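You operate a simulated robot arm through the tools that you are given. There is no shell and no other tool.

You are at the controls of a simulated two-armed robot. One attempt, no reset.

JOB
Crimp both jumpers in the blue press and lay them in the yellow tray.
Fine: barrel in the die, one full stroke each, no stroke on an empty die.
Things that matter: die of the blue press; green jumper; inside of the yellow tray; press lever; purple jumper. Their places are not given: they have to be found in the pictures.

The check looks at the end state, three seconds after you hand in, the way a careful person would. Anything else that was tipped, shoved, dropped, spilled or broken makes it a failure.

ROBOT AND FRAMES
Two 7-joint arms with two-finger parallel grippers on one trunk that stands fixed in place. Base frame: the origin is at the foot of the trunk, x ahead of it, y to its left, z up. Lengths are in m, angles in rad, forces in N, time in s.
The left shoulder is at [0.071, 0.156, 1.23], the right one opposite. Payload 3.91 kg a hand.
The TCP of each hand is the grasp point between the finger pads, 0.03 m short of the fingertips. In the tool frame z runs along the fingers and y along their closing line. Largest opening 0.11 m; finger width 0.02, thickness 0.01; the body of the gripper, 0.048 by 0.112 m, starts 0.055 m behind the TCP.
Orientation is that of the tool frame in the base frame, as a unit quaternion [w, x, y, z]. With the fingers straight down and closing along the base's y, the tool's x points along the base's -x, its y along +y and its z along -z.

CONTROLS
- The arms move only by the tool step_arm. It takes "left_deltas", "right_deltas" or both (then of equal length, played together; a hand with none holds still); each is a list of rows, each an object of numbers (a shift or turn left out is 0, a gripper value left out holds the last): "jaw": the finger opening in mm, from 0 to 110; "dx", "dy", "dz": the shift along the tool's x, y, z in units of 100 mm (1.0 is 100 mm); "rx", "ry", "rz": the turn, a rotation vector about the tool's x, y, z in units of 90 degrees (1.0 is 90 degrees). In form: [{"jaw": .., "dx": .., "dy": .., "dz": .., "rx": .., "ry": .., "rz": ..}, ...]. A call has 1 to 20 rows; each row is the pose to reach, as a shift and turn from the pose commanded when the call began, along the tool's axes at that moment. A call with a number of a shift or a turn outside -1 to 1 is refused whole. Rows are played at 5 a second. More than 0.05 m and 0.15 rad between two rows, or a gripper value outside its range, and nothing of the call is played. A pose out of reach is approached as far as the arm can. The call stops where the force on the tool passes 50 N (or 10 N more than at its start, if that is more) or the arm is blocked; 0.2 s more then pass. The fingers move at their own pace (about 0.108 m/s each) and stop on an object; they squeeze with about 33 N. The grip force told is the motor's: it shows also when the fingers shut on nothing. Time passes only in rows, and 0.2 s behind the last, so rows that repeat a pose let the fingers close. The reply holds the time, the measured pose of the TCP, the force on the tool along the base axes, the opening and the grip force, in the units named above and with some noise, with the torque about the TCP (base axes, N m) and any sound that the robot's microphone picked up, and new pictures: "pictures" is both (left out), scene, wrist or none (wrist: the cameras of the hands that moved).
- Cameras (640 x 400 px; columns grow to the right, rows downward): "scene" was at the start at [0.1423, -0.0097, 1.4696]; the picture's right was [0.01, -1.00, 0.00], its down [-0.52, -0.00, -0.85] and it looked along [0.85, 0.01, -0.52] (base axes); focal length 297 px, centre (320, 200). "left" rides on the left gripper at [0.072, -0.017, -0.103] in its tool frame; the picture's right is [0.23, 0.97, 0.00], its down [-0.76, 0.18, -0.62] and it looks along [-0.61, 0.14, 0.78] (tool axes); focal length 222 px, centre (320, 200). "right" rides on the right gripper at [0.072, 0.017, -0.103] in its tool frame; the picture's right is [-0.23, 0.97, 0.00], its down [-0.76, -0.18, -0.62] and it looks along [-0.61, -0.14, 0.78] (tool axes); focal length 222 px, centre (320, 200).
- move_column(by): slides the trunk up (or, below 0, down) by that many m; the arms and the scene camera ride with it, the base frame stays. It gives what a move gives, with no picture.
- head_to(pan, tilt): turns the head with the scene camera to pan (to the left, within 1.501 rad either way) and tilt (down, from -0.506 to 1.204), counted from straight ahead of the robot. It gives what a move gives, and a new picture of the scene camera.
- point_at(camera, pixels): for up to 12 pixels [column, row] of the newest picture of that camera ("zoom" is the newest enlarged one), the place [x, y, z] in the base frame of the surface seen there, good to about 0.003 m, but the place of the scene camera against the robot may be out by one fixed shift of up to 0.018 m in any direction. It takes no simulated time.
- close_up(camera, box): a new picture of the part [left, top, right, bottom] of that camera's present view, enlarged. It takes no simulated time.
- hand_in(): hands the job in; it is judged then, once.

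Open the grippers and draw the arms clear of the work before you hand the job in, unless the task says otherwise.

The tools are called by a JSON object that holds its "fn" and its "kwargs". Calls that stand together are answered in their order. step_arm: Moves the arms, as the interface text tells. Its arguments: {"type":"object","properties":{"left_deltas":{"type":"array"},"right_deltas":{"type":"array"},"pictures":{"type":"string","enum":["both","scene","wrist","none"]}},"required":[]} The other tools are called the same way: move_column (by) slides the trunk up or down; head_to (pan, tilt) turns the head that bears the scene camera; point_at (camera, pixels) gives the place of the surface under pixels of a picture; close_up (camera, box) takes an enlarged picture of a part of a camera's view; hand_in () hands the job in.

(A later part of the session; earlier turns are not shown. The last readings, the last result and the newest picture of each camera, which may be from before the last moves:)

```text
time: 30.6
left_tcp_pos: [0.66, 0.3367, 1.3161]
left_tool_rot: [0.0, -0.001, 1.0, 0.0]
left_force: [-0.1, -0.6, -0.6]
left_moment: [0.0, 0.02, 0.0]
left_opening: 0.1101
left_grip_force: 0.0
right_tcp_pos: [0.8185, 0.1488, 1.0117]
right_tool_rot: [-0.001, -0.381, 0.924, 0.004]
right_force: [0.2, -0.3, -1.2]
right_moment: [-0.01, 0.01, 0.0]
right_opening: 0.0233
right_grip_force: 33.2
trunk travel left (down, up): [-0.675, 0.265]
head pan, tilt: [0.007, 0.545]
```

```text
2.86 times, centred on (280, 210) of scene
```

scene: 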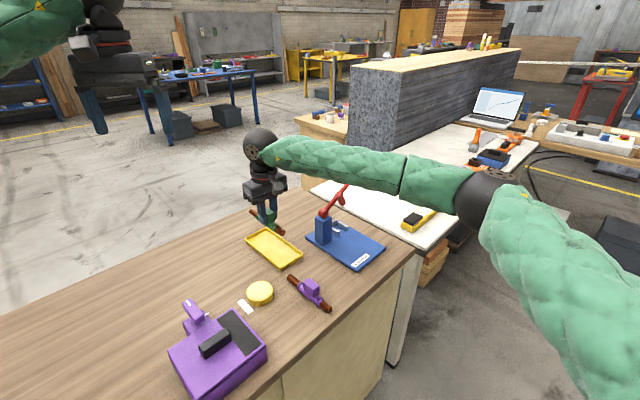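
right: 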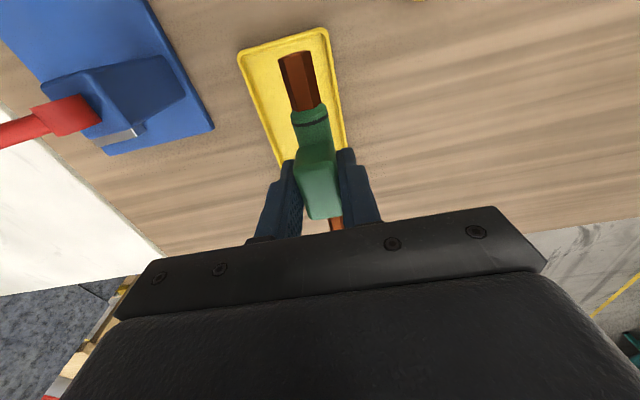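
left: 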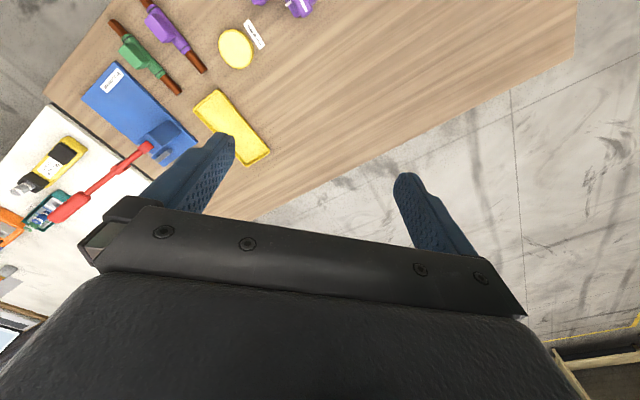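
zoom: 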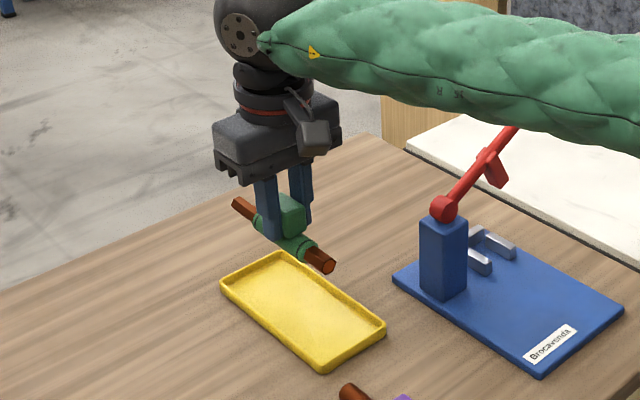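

TCP is s=0.684, t=0.4735, above the tray. I move 11 mm more in +s and lower to z≈0.93, then check the alignment with the tray's walls.

{"fn": "step_arm", "kwargs": {"right_deltas": [{"dx": -0.11, "dz": 0.2}, {"dx": -0.11, "dz": 0.5}, {"dx": -0.11, "dz": 0.82}], "pictures": "wrist"}}

{"fn": "close_up", "kwargs": {"camera": "scene", "box": [220, 160, 320, 280]}}

{"fn": "close_up", "kwargs": {"camera": "right", "box": [200, 0, 400, 200]}}

```text
time: 31.4
left_tcp_pos: [0.6589, 0.3361, 1.3169]
left_tool_rot: [0.0, 0.0, 1.0, 0.0]
left_force: [0.5, 1.0, 0.7]
left_moment: [0.0, 0.03, 0.0]
left_opening: 0.1101
left_grip_force: 0.2
right_tcp_pos: [0.8265, 0.159, 0.9329]
right_tool_rot: [0.0, -0.382, 0.924, 0.003]
right_force: [-1.0, 0.3, -0.8]
right_moment: [0.0, 0.03, -0.03]
right_opening: 0.0234
right_grip_force: 32.6
trunk travel left (down, up): [-0.675, 0.265]
head pan, tilt: [0.007, 0.545]
```

right: 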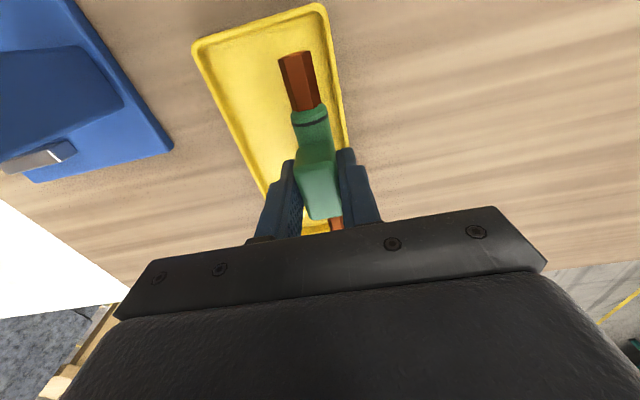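

```text
3.33 times, centred on (270, 220) of scene
```

zoom: 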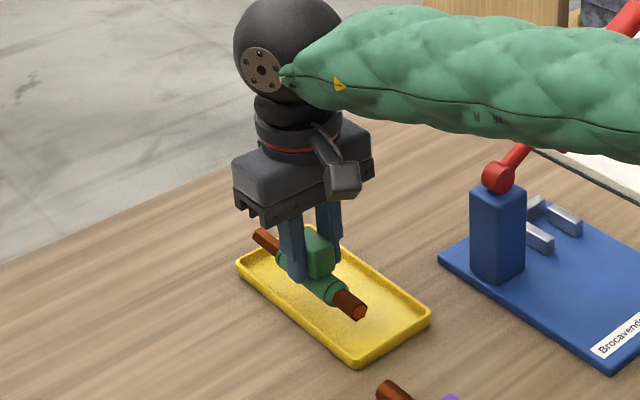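

```text
2.00 times, centred on (300, 100) of right
```

zoom: 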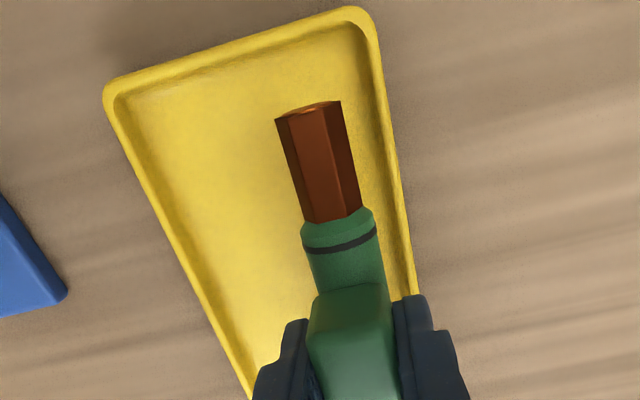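

The jumper is over the tray close to its −t wall. I measure the tray walls and floor once more in this close view to centre my two slots.

{"fn": "point_at", "kwargs": {"camera": "zoom", "pixels": [[372, 60], [366, 70], [395, 220], [383, 170], [350, 45], [112, 90], [122, 105], [175, 240], [190, 240], [250, 150], [320, 180], [340, 250]]}}

```text
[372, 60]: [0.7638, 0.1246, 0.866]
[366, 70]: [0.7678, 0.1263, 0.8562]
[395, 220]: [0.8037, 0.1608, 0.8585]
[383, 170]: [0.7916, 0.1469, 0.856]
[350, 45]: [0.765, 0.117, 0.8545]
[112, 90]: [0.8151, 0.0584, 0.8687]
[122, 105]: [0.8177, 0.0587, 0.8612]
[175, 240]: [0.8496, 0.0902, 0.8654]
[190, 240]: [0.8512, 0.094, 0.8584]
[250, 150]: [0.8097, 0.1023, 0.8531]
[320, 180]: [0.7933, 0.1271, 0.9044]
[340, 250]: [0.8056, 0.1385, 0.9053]
```

Inner tray walls are at t≈0.457 and 0.532, so slots at t≈0.473 (green) and t≈0.516 (purple) fit. I lower the green jumper to just above the floor, then gently to contact.

{"fn": "step_arm", "kwargs": {"right_deltas": [{"dy": -0.01, "dz": 0.1}, {"dy": -0.01, "dz": 0.18}, {"dy": -0.01, "dz": 0.24}, {"dy": -0.01, "dz": 0.26}, {"dy": -0.01, "dz": 0.28}], "pictures": "wrist"}}

```text
time: 32.6
left_tcp_pos: [0.6596, 0.3363, 1.3166]
left_tool_rot: [0.0, -0.001, 1.0, 0.0]
left_force: [0.3, 0.2, -0.2]
left_moment: [-0.02, -0.05, 0.0]
left_opening: 0.1102
left_grip_force: 0.1
right_tcp_pos: [0.8292, 0.1592, 0.905]
right_tool_rot: [0.001, -0.382, 0.924, 0.004]
right_force: [0.0, 0.2, -1.0]
right_moment: [0.01, 0.03, -0.01]
right_opening: 0.0231
right_grip_force: 32.7
trunk travel left (down, up): [-0.675, 0.265]
head pan, tilt: [0.007, 0.545]
```

right: 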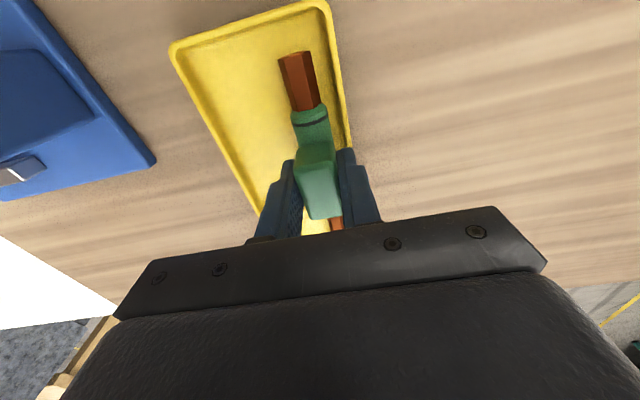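

No contact yet at z=0.905. I lower 1 mm at a time up to 4 mm.

{"fn": "step_arm", "kwargs": {"right_deltas": [{"dz": 0.01}, {"dz": 0.02}, {"dz": 0.02}], "pictures": "none"}}

```text
time: 33.4
left_tcp_pos: [0.6587, 0.3359, 1.3172]
left_tool_rot: [0.001, 0.0, 1.0, -0.001]
left_force: [-0.2, -1.1, -0.2]
left_moment: [-0.01, -0.02, 0.0]
left_opening: 0.1098
left_grip_force: 0.0
right_tcp_pos: [0.8285, 0.1577, 0.9039]
right_tool_rot: [0.0, -0.382, 0.924, 0.005]
right_force: [1.2, 2.8, 11.2]
right_moment: [-0.34, 0.34, -0.01]
right_opening: 0.0232
right_grip_force: 33.2
trunk travel left (down, up): [-0.675, 0.265]
head pan, tilt: [0.007, 0.545]
```

Contact at 11 N. I back off 1 mm and open only to 34 mm.

{"fn": "step_arm", "kwargs": {"right_deltas": [{"dz": -0.01}, {"dz": -0.01, "jaw": 28}, {"dz": -0.01, "jaw": 34}, {"dz": -0.01, "jaw": 34}], "pictures": "wrist"}}

{"fn": "step_arm", "kwargs": {"right_deltas": [{"dz": -0.3}, {"dz": -0.65}, {"dz": -1.0}], "pictures": "both"}}

{"fn": "close_up", "kwargs": {"camera": "scene", "box": [220, 190, 320, 290]}}

```text
time: 34.4
left_tcp_pos: [0.6588, 0.3373, 1.3171]
left_tool_rot: [0.0, -0.001, 1.0, 0.0]
left_force: [0.0, -0.1, 0.0]
left_moment: [-0.01, -0.01, 0.02]
left_opening: 0.11
left_grip_force: 0.0
right_tcp_pos: [0.8287, 0.1585, 0.9043]
right_tool_rot: [-0.001, -0.381, 0.925, 0.003]
right_force: [-0.7, 0.1, -0.1]
right_moment: [0.02, -0.01, 0.0]
right_opening: 0.0341
right_grip_force: 0.1
trunk travel left (down, up): [-0.675, 0.265]
head pan, tilt: [0.007, 0.545]
```

right: 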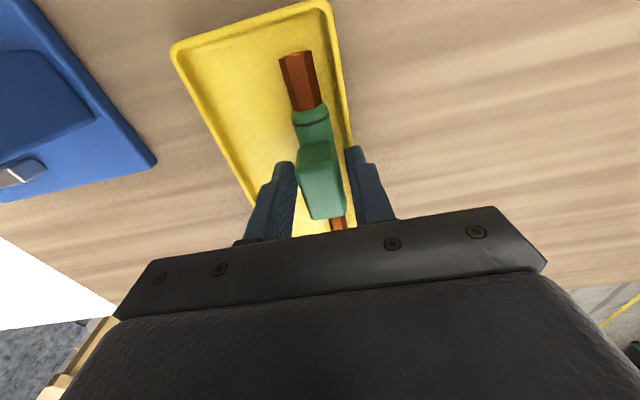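

```text
time: 35.2
left_tcp_pos: [0.6576, 0.3355, 1.3165]
left_tool_rot: [0.0, -0.001, 1.0, 0.0]
left_force: [-0.5, -0.1, 0.5]
left_moment: [-0.02, 0.02, 0.0]
left_opening: 0.1099
left_grip_force: 0.1
right_tcp_pos: [0.8265, 0.1552, 1.0046]
right_tool_rot: [-0.001, -0.382, 0.924, 0.003]
right_force: [-0.4, -0.3, -0.4]
right_moment: [0.01, -0.01, 0.0]
right_opening: 0.034
right_grip_force: 0.0
trunk travel left (down, up): [-0.675, 0.265]
head pan, tilt: [0.007, 0.545]
```

scene: 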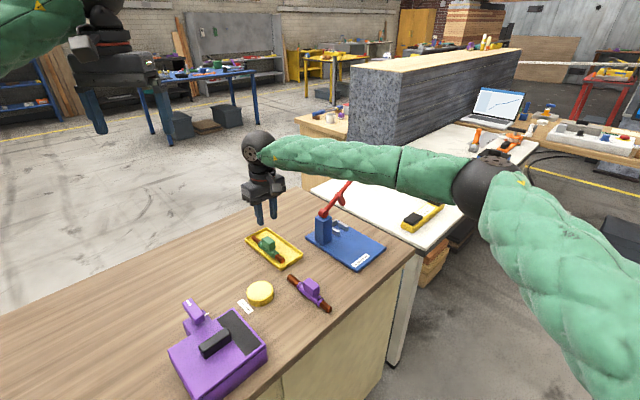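
right: 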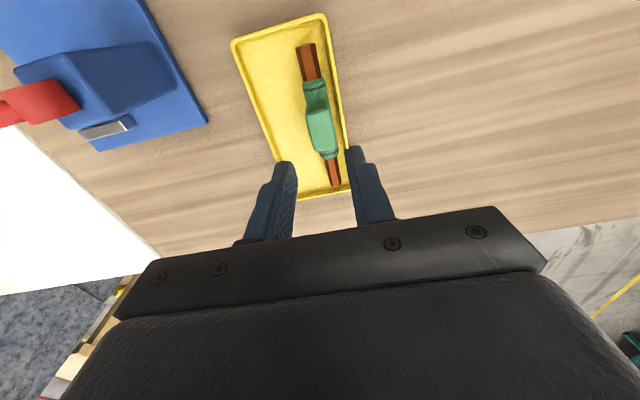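

```text
4.00 times, centred on (270, 240) of scene
```

zoom: 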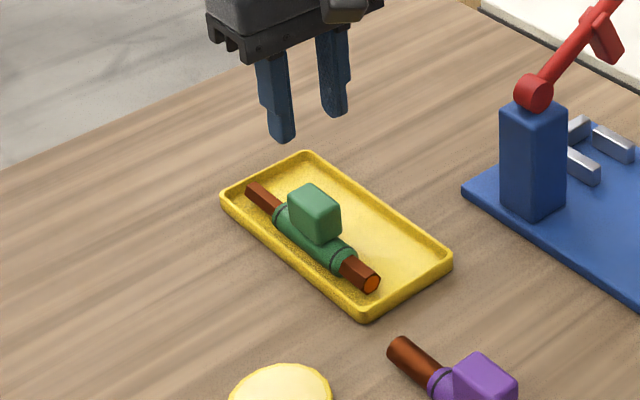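

The green jumper lies inside the tray on its −t side, leaving the other half free. I go back along −s to the purple jumper.

{"fn": "step_arm", "kwargs": {"right_deltas": [{"dx": 0.35, "dz": -0.1}, {"dx": 0.7, "dz": -0.1}, {"dx": 1.0, "dz": -0.1}], "pictures": "none"}}

{"fn": "step_arm", "kwargs": {"right_deltas": [{"dx": 0.35, "dy": 0.1, "jaw": 60}, {"dx": 0.7, "dy": 0.2, "jaw": 60}, {"dx": 1.0, "dy": 0.25, "jaw": 60}], "pictures": "wrist"}}

{"fn": "close_up", "kwargs": {"camera": "right", "box": [250, 20, 390, 220]}}

```text
time: 36.0
left_tcp_pos: [0.6583, 0.3356, 1.3176]
left_tool_rot: [0.0, -0.001, 1.0, 0.0]
left_force: [0.3, 0.1, -0.2]
left_moment: [0.05, 0.03, 0.0]
left_opening: 0.11
left_grip_force: 0.1
right_tcp_pos: [0.7563, 0.0865, 1.017]
right_tool_rot: [0.001, -0.382, 0.924, 0.004]
right_force: [-0.7, -1.1, 0.5]
right_moment: [0.01, 0.03, 0.02]
right_opening: 0.0339
right_grip_force: 0.1
trunk travel left (down, up): [-0.675, 0.265]
head pan, tilt: [0.007, 0.545]
```

```text
time: 36.8
left_tcp_pos: [0.6586, 0.3359, 1.317]
left_tool_rot: [0.0, -0.001, 1.0, 0.0]
left_force: [-0.4, -0.5, 0.0]
left_moment: [-0.04, -0.01, 0.02]
left_opening: 0.11
left_grip_force: 0.0
right_tcp_pos: [0.6691, 0.033, 1.0142]
right_tool_rot: [-0.001, -0.381, 0.925, 0.004]
right_force: [0.2, 1.0, 0.8]
right_moment: [0.0, 0.0, -0.02]
right_opening: 0.0597
right_grip_force: 0.1
trunk travel left (down, up): [-0.675, 0.265]
head pan, tilt: [0.007, 0.545]
```

right: 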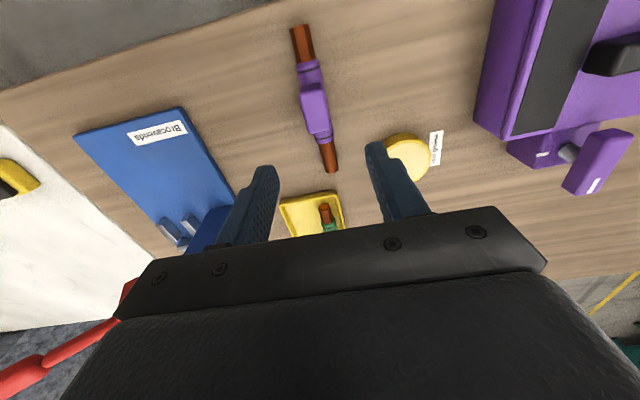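

```text
2.00 times, centred on (320, 120) of right
```

zoom: 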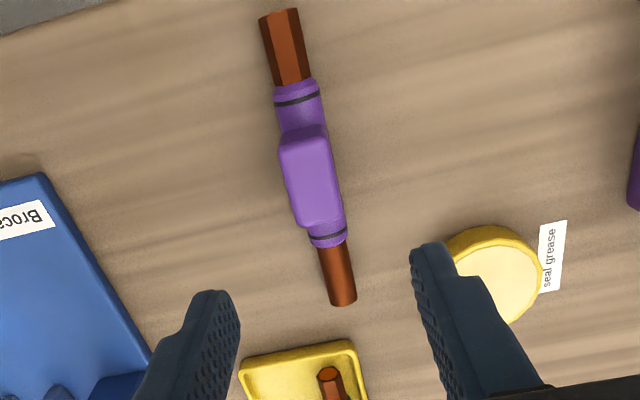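

The purple jumper is under the hand at (311,105). I measure its block and ends.

{"fn": "point_at", "kwargs": {"camera": "zoom", "pixels": [[285, 155], [327, 145], [300, 215], [336, 205], [310, 180], [302, 135], [318, 222], [340, 298], [281, 18], [296, 95], [326, 235], [335, 265]]}}

```text
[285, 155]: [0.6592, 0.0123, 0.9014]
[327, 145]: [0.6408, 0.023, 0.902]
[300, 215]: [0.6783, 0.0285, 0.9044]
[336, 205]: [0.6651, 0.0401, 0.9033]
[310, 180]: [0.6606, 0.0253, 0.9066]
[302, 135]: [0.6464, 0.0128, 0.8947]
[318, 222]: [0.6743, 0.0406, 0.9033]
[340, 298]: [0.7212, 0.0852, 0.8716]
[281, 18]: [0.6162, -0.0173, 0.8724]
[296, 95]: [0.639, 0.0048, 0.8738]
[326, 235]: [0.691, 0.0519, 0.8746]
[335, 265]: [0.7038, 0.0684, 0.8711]
```

The block centre is s≈0.486, t≈0.4495, and I am at s=0.4965. I correct by −10 mm in s and go down to straddle the block.

{"fn": "step_arm", "kwargs": {"right_deltas": [{"dx": 0.1, "dz": 0.2}, {"dx": 0.1, "dz": 0.55}, {"dx": 0.1, "dz": 0.9}], "pictures": "wrist"}}

```text
time: 37.6
left_tcp_pos: [0.6595, 0.3363, 1.3161]
left_tool_rot: [0.0, -0.001, 1.0, 0.0]
left_force: [-0.9, -0.2, -0.1]
left_moment: [-0.02, 0.05, 0.01]
left_opening: 0.11
left_grip_force: 0.1
right_tcp_pos: [0.6633, 0.0271, 0.9252]
right_tool_rot: [0.001, -0.382, 0.924, 0.004]
right_force: [0.1, -0.1, -0.4]
right_moment: [-0.01, -0.01, 0.0]
right_opening: 0.06
right_grip_force: 0.1
trunk travel left (down, up): [-0.675, 0.265]
head pan, tilt: [0.007, 0.545]
```

right: 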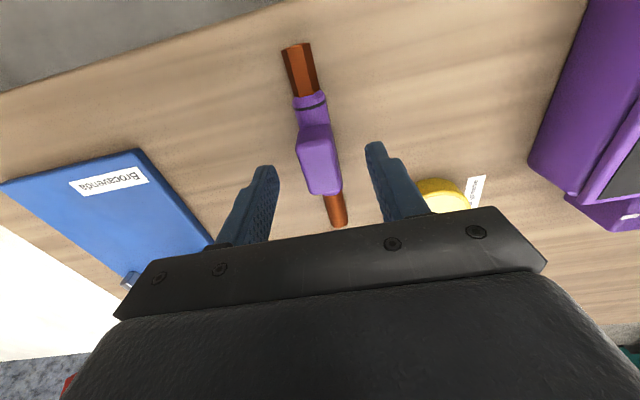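

The block sits centred between the fingers. I lower 27 mm and close.

{"fn": "step_arm", "kwargs": {"right_deltas": [{"dx": 0.02, "dz": 0.14}, {"dx": 0.02, "dz": 0.27}, {"dx": 0.02, "dz": 0.27, "jaw": 15}, {"dx": 0.02, "dz": 0.27, "jaw": 15}, {"dx": 0.02, "dz": 0.27, "jaw": 10}], "pictures": "wrist"}}

```text
time: 38.8
left_tcp_pos: [0.6586, 0.3352, 1.3159]
left_tool_rot: [0.0, -0.001, 1.0, 0.001]
left_force: [0.0, 1.0, 0.8]
left_moment: [0.03, -0.03, -0.01]
left_opening: 0.1101
left_grip_force: 0.0
right_tcp_pos: [0.6622, 0.0244, 0.8962]
right_tool_rot: [0.0, -0.382, 0.924, 0.004]
right_force: [-0.1, 0.1, 0.3]
right_moment: [0.02, 0.0, -0.03]
right_opening: 0.0232
right_grip_force: 33.0
trunk travel left (down, up): [-0.675, 0.265]
head pan, tilt: [0.007, 0.545]
```

right: 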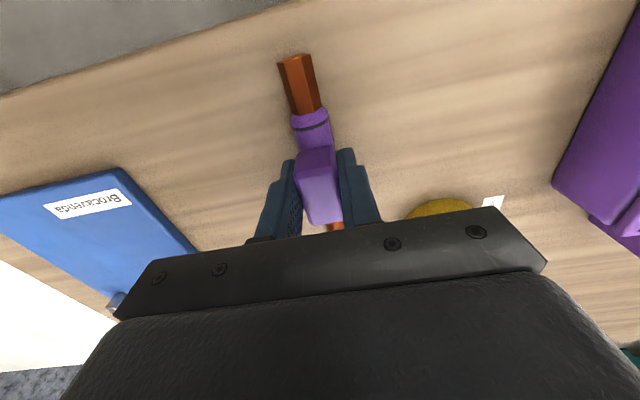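

The purple block is held (23.2 mm). I lift 100 mm and carry it in +t toward the die line in stages.

{"fn": "step_arm", "kwargs": {"right_deltas": [{"dz": -0.15}, {"dz": -0.45}, {"dz": -0.75}, {"dz": -1.0}], "pictures": "wrist"}}

{"fn": "step_arm", "kwargs": {"right_deltas": [{"dy": -0.35}, {"dy": -0.7}, {"dy": -1.0}], "pictures": "none"}}

{"fn": "step_arm", "kwargs": {"right_deltas": [{"dy": -0.35}, {"dy": -0.7}, {"dy": -1.0}], "pictures": "none"}}

{"fn": "step_arm", "kwargs": {"right_deltas": [{"dy": -0.25}, {"dy": -0.48}], "pictures": "both"}}

{"fn": "close_up", "kwargs": {"camera": "left", "box": [0, 40, 220, 200]}}

```text
time: 39.8
left_tcp_pos: [0.6579, 0.3352, 1.3166]
left_tool_rot: [-0.001, -0.001, 1.0, 0.0]
left_force: [0.0, 0.0, 0.4]
left_moment: [0.0, -0.04, -0.01]
left_opening: 0.11
left_grip_force: 0.1
right_tcp_pos: [0.6611, 0.0268, 0.9972]
right_tool_rot: [0.0, -0.382, 0.924, 0.004]
right_force: [0.3, -0.6, -0.2]
right_moment: [0.0, 0.0, 0.01]
right_opening: 0.0234
right_grip_force: 32.8
trunk travel left (down, up): [-0.675, 0.265]
head pan, tilt: [0.007, 0.545]
```

right: 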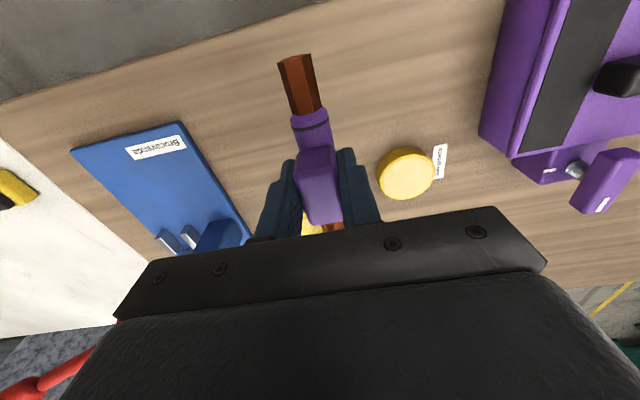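

```text
time: 40.6
left_tcp_pos: [0.6588, 0.3362, 1.317]
left_tool_rot: [0.0, -0.001, 1.0, 0.001]
left_force: [0.4, 0.1, 0.0]
left_moment: [0.0, 0.03, -0.05]
left_opening: 0.11
left_grip_force: 0.1
right_tcp_pos: [0.7275, -0.0447, 0.9971]
right_tool_rot: [0.0, -0.382, 0.924, 0.004]
right_force: [0.3, 0.7, 0.1]
right_moment: [0.0, 0.01, 0.03]
right_opening: 0.0234
right_grip_force: 32.8
trunk travel left (down, up): [-0.675, 0.265]
head pan, tilt: [0.007, 0.545]
```

```text
time: 41.4
left_tcp_pos: [0.6596, 0.3354, 1.3165]
left_tool_rot: [0.0, -0.001, 1.0, 0.0]
left_force: [-0.9, 0.4, -0.6]
left_moment: [0.01, -0.01, -0.01]
left_opening: 0.1101
left_grip_force: 0.2
right_tcp_pos: [0.8018, -0.1156, 0.9952]
right_tool_rot: [-0.001, -0.381, 0.925, 0.004]
right_force: [-0.3, 0.1, -0.3]
right_moment: [-0.01, 0.02, -0.01]
right_opening: 0.0234
right_grip_force: 33.1
trunk travel left (down, up): [-0.675, 0.265]
head pan, tilt: [0.007, 0.545]
```

```text
time: 42.0
left_tcp_pos: [0.6595, 0.3349, 1.3163]
left_tool_rot: [0.001, -0.001, 1.0, 0.001]
left_force: [0.0, 1.2, -0.2]
left_moment: [-0.01, -0.01, 0.0]
left_opening: 0.11
left_grip_force: 0.1
right_tcp_pos: [0.8347, -0.1511, 0.9968]
right_tool_rot: [0.0, -0.381, 0.924, 0.003]
right_force: [0.3, -0.2, -0.5]
right_moment: [0.03, -0.03, -0.02]
right_opening: 0.0231
right_grip_force: 33.3
trunk travel left (down, up): [-0.675, 0.265]
head pan, tilt: [0.007, 0.545]
```

scene: 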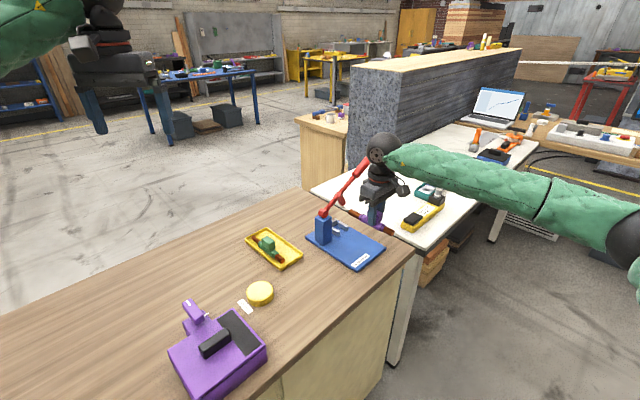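
right: 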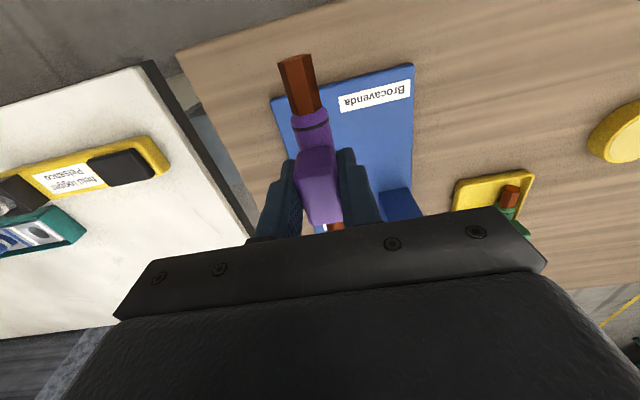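

```text
2.50 times, centred on (110, 120) of left
```

zoom: 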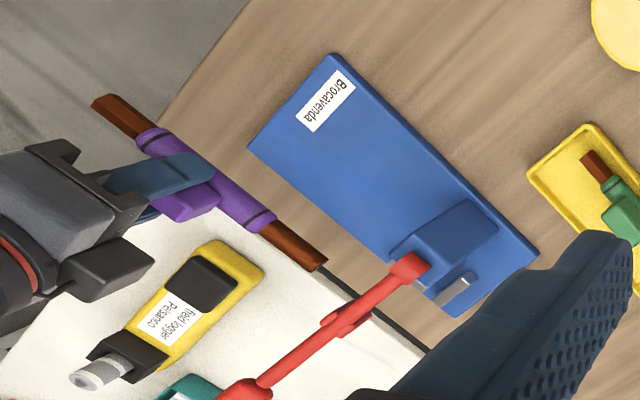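

TCP is s=0.483, t=0.697. I lower to z≈0.934 in front of the die, then advance 67 mm in +s over the slot.

{"fn": "step_arm", "kwargs": {"right_deltas": [{"dz": 0.3}, {"dz": 0.63}], "pictures": "none"}}

{"fn": "close_up", "kwargs": {"camera": "scene", "box": [300, 140, 420, 280]}}

```text
time: 42.6
left_tcp_pos: [0.6585, 0.3361, 1.316]
left_tool_rot: [-0.001, -0.001, 1.0, 0.0]
left_force: [0.0, -0.6, 0.5]
left_moment: [0.0, 0.04, 0.01]
left_opening: 0.1099
left_grip_force: 0.1
right_tcp_pos: [0.8341, -0.1524, 0.9341]
right_tool_rot: [0.001, -0.382, 0.924, 0.004]
right_force: [0.3, 0.3, -0.1]
right_moment: [-0.01, 0.01, -0.03]
right_opening: 0.0233
right_grip_force: 32.5
trunk travel left (down, up): [-0.675, 0.265]
head pan, tilt: [0.007, 0.545]
```

```text
2.86 times, centred on (360, 210) of scene
```

zoom: 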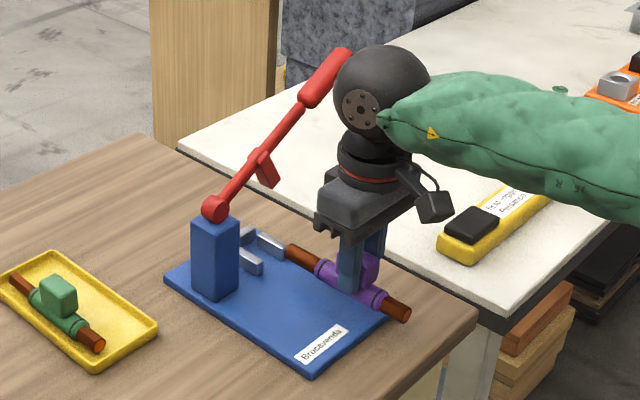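

Same geometry as with the green one. I advance 69 mm in +s at this height (TCP s now 0.482).

{"fn": "step_arm", "kwargs": {"right_deltas": [{"dx": -0.23}, {"dx": -0.46}, {"dx": -0.69}], "pictures": "wrist"}}

{"fn": "close_up", "kwargs": {"camera": "scene", "box": [310, 170, 400, 270]}}

```text
time: 43.4
left_tcp_pos: [0.6594, 0.3364, 1.3162]
left_tool_rot: [0.0, 0.0, 1.0, 0.0]
left_force: [0.0, 0.5, -0.8]
left_moment: [0.01, -0.01, 0.01]
left_opening: 0.1101
left_grip_force: 0.0
right_tcp_pos: [0.8845, -0.1021, 0.9305]
right_tool_rot: [0.001, -0.382, 0.924, 0.004]
right_force: [-0.1, 0.5, -1.0]
right_moment: [0.01, 0.01, 0.02]
right_opening: 0.0233
right_grip_force: 32.7
trunk travel left (down, up): [-0.675, 0.265]
head pan, tilt: [0.007, 0.545]
```

right: 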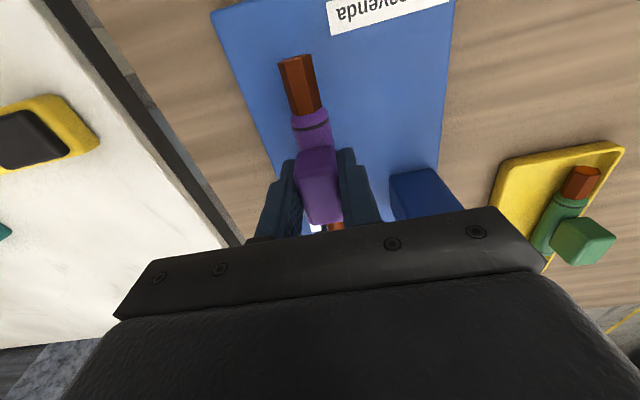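

```text
4.00 times, centred on (355, 220) of scene
```

zoom: 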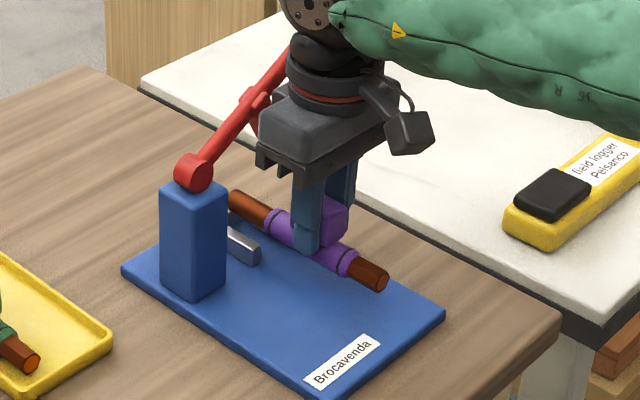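

TCP s=0.553, t=0.6976, so the tip is at about 0.640, just short of the stop. I lower with a 2 mm retreat, in small rows.

{"fn": "step_arm", "kwargs": {"right_deltas": [{"dx": 0.02, "dz": 0.08}, {"dx": 0.02, "dz": 0.15}, {"dx": 0.02, "dz": 0.2}, {"dx": 0.02, "dz": 0.22}, {"dx": 0.02, "dz": 0.24}], "pictures": "wrist"}}

{"fn": "close_up", "kwargs": {"camera": "scene", "box": [310, 170, 400, 270]}}

```text
time: 44.6
left_tcp_pos: [0.6577, 0.3359, 1.3166]
left_tool_rot: [0.0, -0.001, 1.0, 0.0]
left_force: [0.7, -0.1, 0.0]
left_moment: [0.0, -0.02, 0.03]
left_opening: 0.1099
left_grip_force: 0.0
right_tcp_pos: [0.8824, -0.1029, 0.9082]
right_tool_rot: [0.0, -0.382, 0.924, 0.003]
right_force: [1.8, -0.2, 5.8]
right_moment: [-0.2, 0.0, 0.03]
right_opening: 0.0235
right_grip_force: 33.0
trunk travel left (down, up): [-0.675, 0.265]
head pan, tilt: [0.007, 0.545]
```

right: 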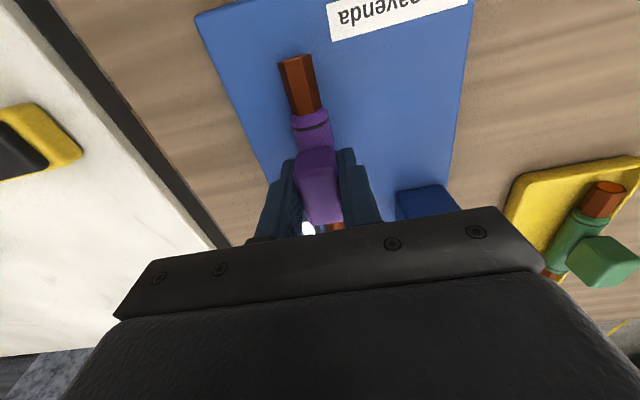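

```text
4.00 times, centred on (355, 220) of scene
```

zoom: 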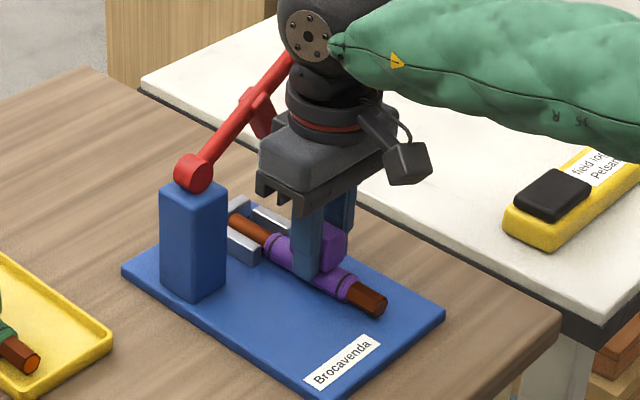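

The barrel lies between the walls, with light contact at 5.8 N. I seat it 1 mm more and then release to 50 mm.

{"fn": "step_arm", "kwargs": {"right_deltas": [{"dz": 0.01}, {"dz": 0.01}], "pictures": "none"}}

{"fn": "step_arm", "kwargs": {"right_deltas": [{"dz": -0.01}, {"dz": -0.01, "jaw": 30}, {"dz": -0.01, "jaw": 45}, {"dz": -0.01, "jaw": 50}, {"dz": -0.01, "jaw": 50}], "pictures": "wrist"}}

{"fn": "close_up", "kwargs": {"camera": "scene", "box": [310, 170, 400, 270]}}

```text
time: 45.2
left_tcp_pos: [0.6568, 0.3357, 1.3173]
left_tool_rot: [-0.001, -0.001, 1.0, 0.0]
left_force: [0.2, 0.6, -0.7]
left_moment: [0.0, -0.04, 0.01]
left_opening: 0.11
left_grip_force: 0.1
right_tcp_pos: [0.8816, -0.1037, 0.9092]
right_tool_rot: [0.001, -0.381, 0.924, 0.004]
right_force: [7.1, 0.1, 21.0]
right_moment: [-0.46, 0.07, 0.12]
right_opening: 0.0234
right_grip_force: 32.8
trunk travel left (down, up): [-0.675, 0.265]
head pan, tilt: [0.007, 0.545]
```

```text
time: 46.4
left_tcp_pos: [0.6592, 0.3361, 1.3174]
left_tool_rot: [0.0, -0.001, 1.0, 0.0]
left_force: [0.9, 0.7, 0.1]
left_moment: [0.04, 0.03, 0.0]
left_opening: 0.1101
left_grip_force: 0.1
right_tcp_pos: [0.8811, -0.1038, 0.9089]
right_tool_rot: [0.001, -0.382, 0.924, 0.004]
right_force: [-0.4, -0.1, 0.5]
right_moment: [-0.02, 0.0, 0.0]
right_opening: 0.0502
right_grip_force: 0.0
trunk travel left (down, up): [-0.675, 0.265]
head pan, tilt: [0.007, 0.545]
```

right: 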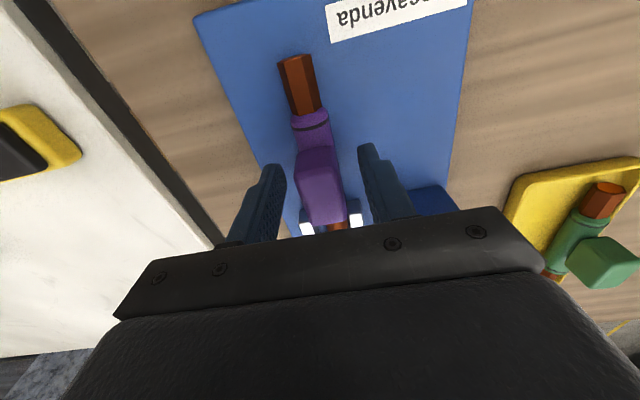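

```text
4.00 times, centred on (355, 220) of scene
```

zoom: 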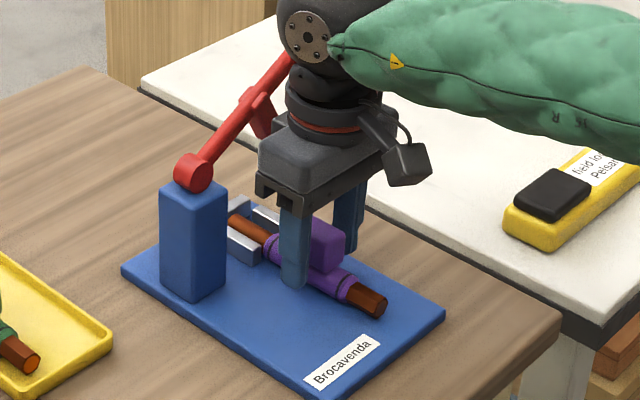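

The purple jumper rests in the die. I withdraw straight up and then slightly back, and verify the barrel's position.

{"fn": "step_arm", "kwargs": {"right_deltas": [{"dz": -0.3}, {"dz": -0.65}, {"dz": -1.0}], "pictures": "none"}}

{"fn": "step_arm", "kwargs": {"right_deltas": [{"dz": -0.3, "dx": 0.1}, {"dz": -0.65, "dx": 0.2}, {"dz": -1.0, "dx": 0.3}], "pictures": "wrist"}}

{"fn": "close_up", "kwargs": {"camera": "right", "box": [270, 50, 430, 240]}}

```text
time: 47.2
left_tcp_pos: [0.657, 0.3368, 1.3168]
left_tool_rot: [0.0, 0.0, 1.0, 0.001]
left_force: [0.6, -0.7, 0.1]
left_moment: [0.03, 0.0, 0.01]
left_opening: 0.1097
left_grip_force: 0.1
right_tcp_pos: [0.8804, -0.1041, 1.0073]
right_tool_rot: [-0.001, -0.382, 0.924, 0.004]
right_force: [0.6, 0.1, 0.1]
right_moment: [0.02, -0.02, -0.02]
right_opening: 0.0504
right_grip_force: 0.2
trunk travel left (down, up): [-0.675, 0.265]
head pan, tilt: [0.007, 0.545]
```

```text
time: 48.0
left_tcp_pos: [0.6581, 0.3363, 1.3171]
left_tool_rot: [0.0, 0.0, 1.0, 0.0]
left_force: [-0.8, 0.1, -0.2]
left_moment: [-0.01, -0.03, -0.03]
left_opening: 0.11
left_grip_force: 0.1
right_tcp_pos: [0.8583, -0.1246, 1.1079]
right_tool_rot: [0.0, -0.381, 0.924, 0.004]
right_force: [0.1, 0.8, -0.4]
right_moment: [0.02, -0.01, -0.02]
right_opening: 0.0501
right_grip_force: 0.2
trunk travel left (down, up): [-0.675, 0.265]
head pan, tilt: [0.007, 0.545]
```

right: 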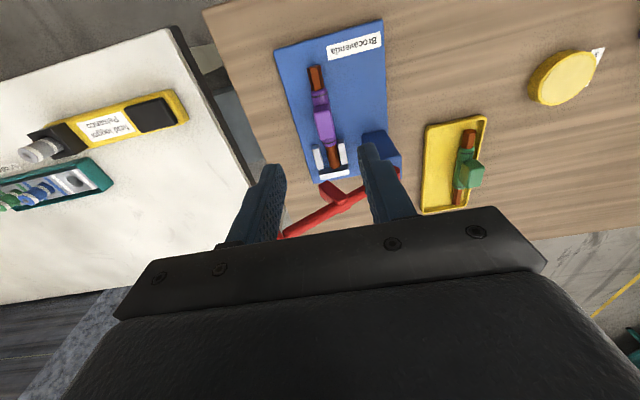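

```text
2.11 times, centred on (350, 145) of right
```

zoom: 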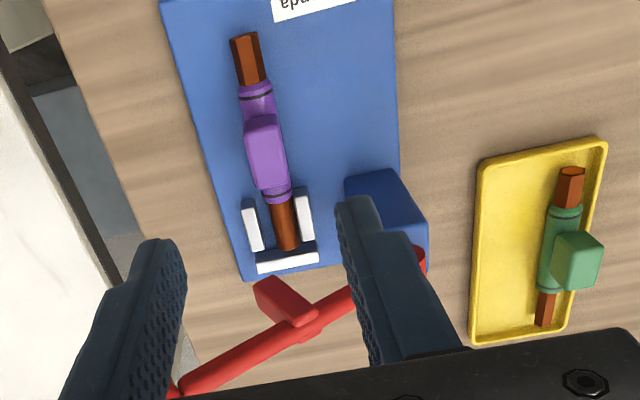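

The barrel's end looks very close to the stop at (288,250). I zoom in further and measure heights to make sure it isn't resting on the stop.

{"fn": "close_up", "kwargs": {"camera": "right", "box": [295, 55, 375, 195]}}

{"fn": "close_up", "kwargs": {"camera": "scene", "box": [325, 210, 385, 260]}}

```text
2.86 times, centred on (335, 125) of right
```

zoom: 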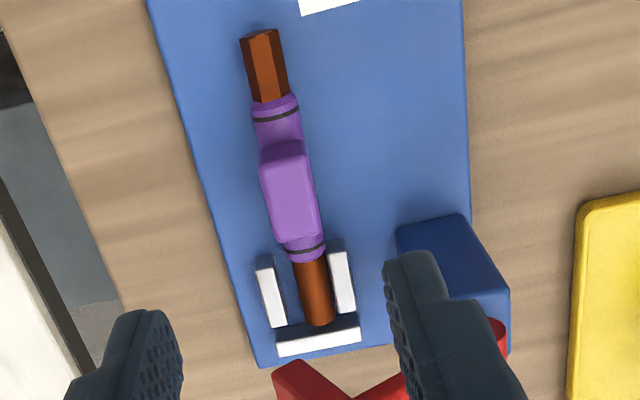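

```text
8.00 times, centred on (355, 235) of scene
```

zoom: 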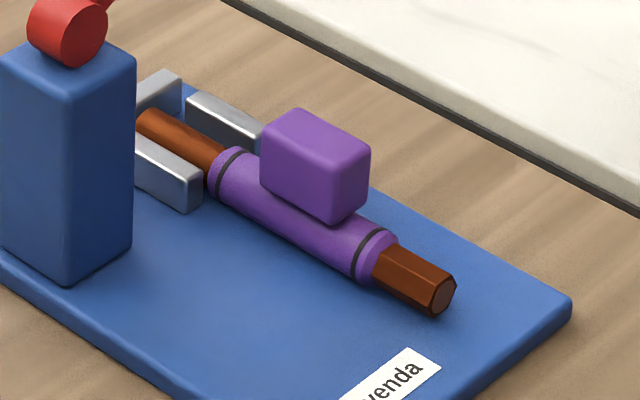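

{"fn": "point_at", "kwargs": {"camera": "zoom", "pixels": [[150, 118], [185, 138], [215, 158], [235, 165], [375, 245], [440, 285], [165, 78], [230, 105], [180, 170], [200, 190], [315, 130], [300, 180]]}}

{"fn": "close_up", "kwargs": {"camera": "right", "box": [295, 55, 375, 195]}}

{"fn": "point_at", "kwargs": {"camera": "zoom", "pixels": [[320, 320], [312, 280], [265, 265], [275, 320], [335, 250], [346, 305], [318, 340], [264, 45], [290, 215], [270, 185], [315, 180], [290, 150]]}}

```text
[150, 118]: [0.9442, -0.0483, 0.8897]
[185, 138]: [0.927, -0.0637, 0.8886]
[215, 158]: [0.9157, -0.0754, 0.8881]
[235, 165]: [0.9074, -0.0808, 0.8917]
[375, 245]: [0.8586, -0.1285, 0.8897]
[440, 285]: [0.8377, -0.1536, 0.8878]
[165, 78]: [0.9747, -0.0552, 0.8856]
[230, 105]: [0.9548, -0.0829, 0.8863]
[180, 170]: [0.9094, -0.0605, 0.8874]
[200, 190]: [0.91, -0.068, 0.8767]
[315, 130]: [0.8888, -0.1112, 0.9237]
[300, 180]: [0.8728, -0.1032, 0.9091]
```

```text
2.86 times, centred on (335, 125) of right
```

zoom: 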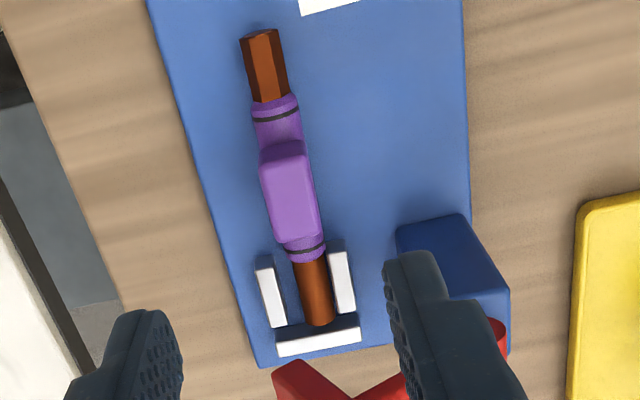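

```text
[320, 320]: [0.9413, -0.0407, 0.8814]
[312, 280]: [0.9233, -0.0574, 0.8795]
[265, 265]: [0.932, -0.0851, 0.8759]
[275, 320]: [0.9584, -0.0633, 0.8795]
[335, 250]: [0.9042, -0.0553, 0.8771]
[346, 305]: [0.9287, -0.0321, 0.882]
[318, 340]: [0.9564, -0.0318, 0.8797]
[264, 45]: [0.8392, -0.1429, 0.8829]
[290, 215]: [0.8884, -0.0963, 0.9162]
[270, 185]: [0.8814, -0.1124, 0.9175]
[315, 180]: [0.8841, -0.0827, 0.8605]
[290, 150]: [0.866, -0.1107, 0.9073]
```

The barrel is in the slot and level, but sits at t≈0.694, about 6 mm toward the column-side wall (slot centre ≈0.700). Before stroking I'll regrasp the purple block and shift it 5 mm toward the centre.

{"fn": "step_arm", "kwargs": {"right_deltas": [{"dx": -0.3}, {"dx": -0.3, "dz": 0.35}, {"dx": -0.3, "dz": 0.7}, {"dx": -0.3, "dz": 1.0}], "pictures": "none"}}

{"fn": "step_arm", "kwargs": {"right_deltas": [{"dz": 0.35}, {"dz": 0.7}, {"dz": 0.98}], "pictures": "wrist"}}

```text
time: 49.0
left_tcp_pos: [0.6593, 0.3367, 1.3161]
left_tool_rot: [0.001, -0.001, 1.0, -0.001]
left_force: [-0.9, 0.0, 0.1]
left_moment: [0.01, 0.02, 0.03]
left_opening: 0.1097
left_grip_force: 0.0
right_tcp_pos: [0.8822, -0.1035, 1.0076]
right_tool_rot: [0.001, -0.382, 0.924, 0.004]
right_force: [0.3, 0.6, 0.5]
right_moment: [-0.01, 0.06, 0.01]
right_opening: 0.0503
right_grip_force: 0.0
trunk travel left (down, up): [-0.675, 0.265]
head pan, tilt: [0.007, 0.545]
```

```text
time: 49.8
left_tcp_pos: [0.659, 0.335, 1.3154]
left_tool_rot: [0.0, -0.001, 1.0, 0.0]
left_force: [0.3, 0.1, 0.3]
left_moment: [0.0, -0.01, 0.0]
left_opening: 0.11
left_grip_force: 0.1
right_tcp_pos: [0.8824, -0.1033, 0.9115]
right_tool_rot: [0.0, -0.382, 0.924, 0.003]
right_force: [1.0, 0.8, -0.2]
right_moment: [0.03, -0.03, -0.03]
right_opening: 0.0501
right_grip_force: 0.0
trunk travel left (down, up): [-0.675, 0.265]
head pan, tilt: [0.007, 0.545]
```

right: 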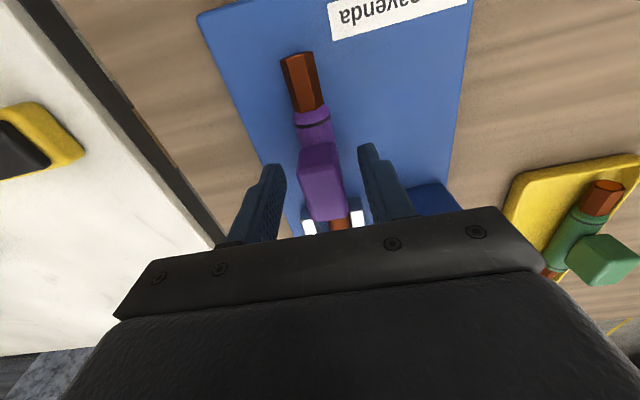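

The fingers straddle the block, and the hand is at t=0.697. I close (which draws the block to 0.697), lift 4 mm, shift 3 mm in +t and set it down again.

{"fn": "step_arm", "kwargs": {"right_deltas": [{"jaw": 30}, {"jaw": 15}, {"jaw": 10}, {"dz": -0.04}, {"dz": -0.04, "dy": -0.03}, {"dz": -0.04, "dy": -0.03}], "pictures": "wrist"}}

{"fn": "close_up", "kwargs": {"camera": "scene", "box": [325, 210, 385, 260]}}

```text
time: 51.2
left_tcp_pos: [0.6588, 0.3365, 1.3168]
left_tool_rot: [0.0, -0.001, 1.0, 0.0]
left_force: [1.1, 0.1, -0.1]
left_moment: [0.02, 0.0, 0.01]
left_opening: 0.1101
left_grip_force: 0.1
right_tcp_pos: [0.8849, -0.1058, 0.9145]
right_tool_rot: [0.0, -0.382, 0.924, 0.003]
right_force: [-0.2, 0.6, 0.4]
right_moment: [0.0, -0.01, 0.0]
right_opening: 0.0235
right_grip_force: 32.7
trunk travel left (down, up): [-0.675, 0.265]
head pan, tilt: [0.007, 0.545]
```

right: 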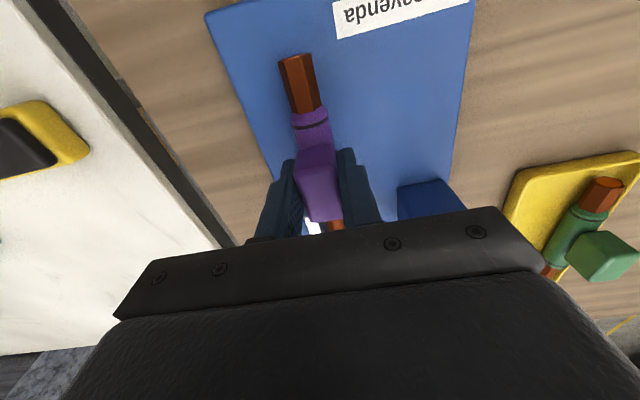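

```text
8.00 times, centred on (355, 235) of scene
```

zoom: 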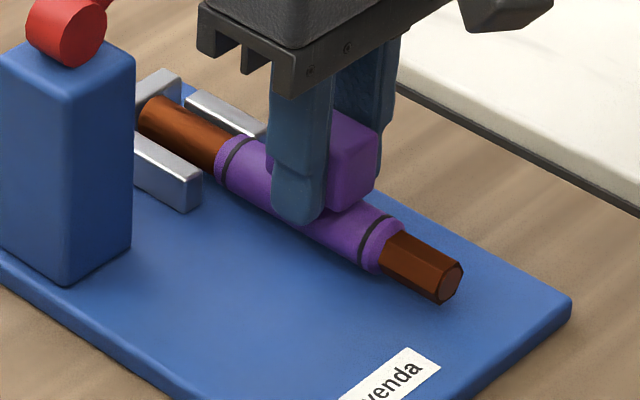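

The barrel now looks centred between the walls (TCP t≈0.700). I lower it back onto the plate and release.

{"fn": "step_arm", "kwargs": {"right_deltas": [{"dz": 0.02}, {"dz": 0.035}, {"dz": 0.045}], "pictures": "none"}}

{"fn": "step_arm", "kwargs": {"right_deltas": [{"jaw": 28}, {"jaw": 40}, {"jaw": 50}, {"jaw": 50}], "pictures": "wrist"}}

{"fn": "step_arm", "kwargs": {"right_deltas": [{"dz": -0.3}, {"dz": -0.65}, {"dz": -1.0}], "pictures": "none"}}

{"fn": "step_arm", "kwargs": {"right_deltas": [{"dz": -0.3, "dx": 0.1}, {"dz": -0.65, "dx": 0.2}, {"dz": -1.0, "dx": 0.3}], "pictures": "wrist"}}

{"fn": "close_up", "kwargs": {"camera": "right", "box": [295, 55, 375, 195]}}

```text
time: 52.0
left_tcp_pos: [0.6578, 0.3368, 1.3169]
left_tool_rot: [0.0, -0.001, 1.0, 0.0]
left_force: [-1.4, 0.3, -0.4]
left_moment: [0.0, -0.02, -0.01]
left_opening: 0.11
left_grip_force: 0.1
right_tcp_pos: [0.8838, -0.1057, 0.9095]
right_tool_rot: [0.0, -0.382, 0.924, 0.004]
right_force: [1.3, -1.8, 3.4]
right_moment: [-0.04, -0.09, -0.02]
right_opening: 0.0234
right_grip_force: 33.1
trunk travel left (down, up): [-0.675, 0.265]
head pan, tilt: [0.007, 0.545]
```

```text
time: 53.0
left_tcp_pos: [0.6591, 0.3366, 1.3164]
left_tool_rot: [0.0, -0.001, 1.0, 0.0]
left_force: [0.0, 0.0, 0.1]
left_moment: [0.02, -0.01, 0.04]
left_opening: 0.1098
left_grip_force: 0.1
right_tcp_pos: [0.8844, -0.106, 0.9105]
right_tool_rot: [0.001, -0.381, 0.924, 0.003]
right_force: [-0.2, 0.6, -0.1]
right_moment: [0.01, 0.0, -0.01]
right_opening: 0.05
right_grip_force: 0.0
trunk travel left (down, up): [-0.675, 0.265]
head pan, tilt: [0.007, 0.545]
```

right: 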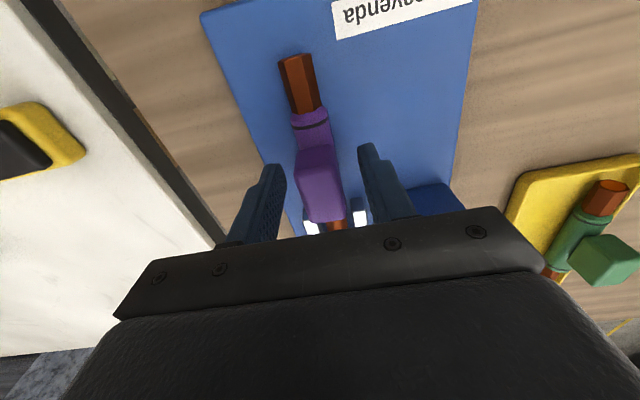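

```text
time: 53.8
left_tcp_pos: [0.6586, 0.336, 1.3165]
left_tool_rot: [0.001, -0.001, 1.0, 0.001]
left_force: [-0.9, 0.3, -0.7]
left_moment: [-0.01, -0.06, -0.03]
left_opening: 0.1102
left_grip_force: 0.0
right_tcp_pos: [0.8833, -0.1048, 1.0102]
right_tool_rot: [0.0, -0.382, 0.924, 0.004]
right_force: [-0.5, -0.1, 1.1]
right_moment: [-0.01, 0.0, 0.02]
right_opening: 0.0502
right_grip_force: 0.1
trunk travel left (down, up): [-0.675, 0.265]
head pan, tilt: [0.007, 0.545]
```

```text
time: 54.6
left_tcp_pos: [0.6572, 0.3364, 1.3171]
left_tool_rot: [0.0, -0.001, 1.0, 0.0]
left_force: [-0.4, -0.6, 0.4]
left_moment: [0.0, -0.01, 0.0]
left_opening: 0.11
left_grip_force: 0.0
right_tcp_pos: [0.8607, -0.1283, 1.11]
right_tool_rot: [0.0, -0.382, 0.924, 0.004]
right_force: [-0.2, -0.1, -0.2]
right_moment: [0.01, -0.01, 0.0]
right_opening: 0.0499
right_grip_force: 0.0
trunk travel left (down, up): [-0.675, 0.265]
head pan, tilt: [0.007, 0.545]
```

right: 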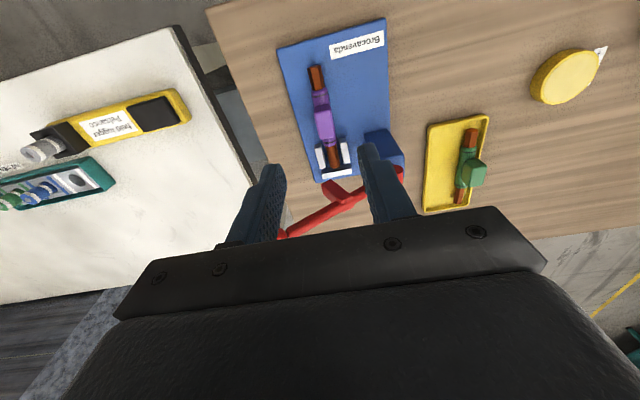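

```text
2.86 times, centred on (335, 125) of right
```

zoom: 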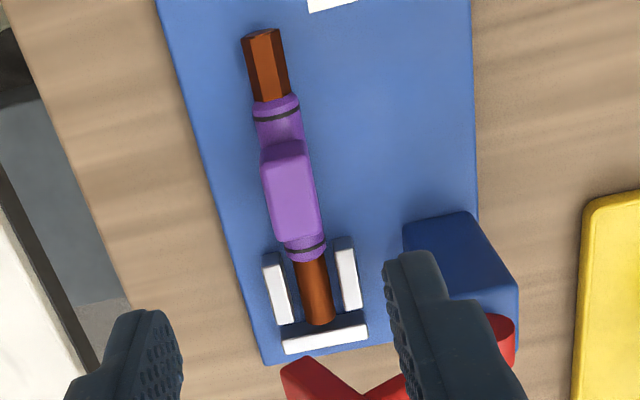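

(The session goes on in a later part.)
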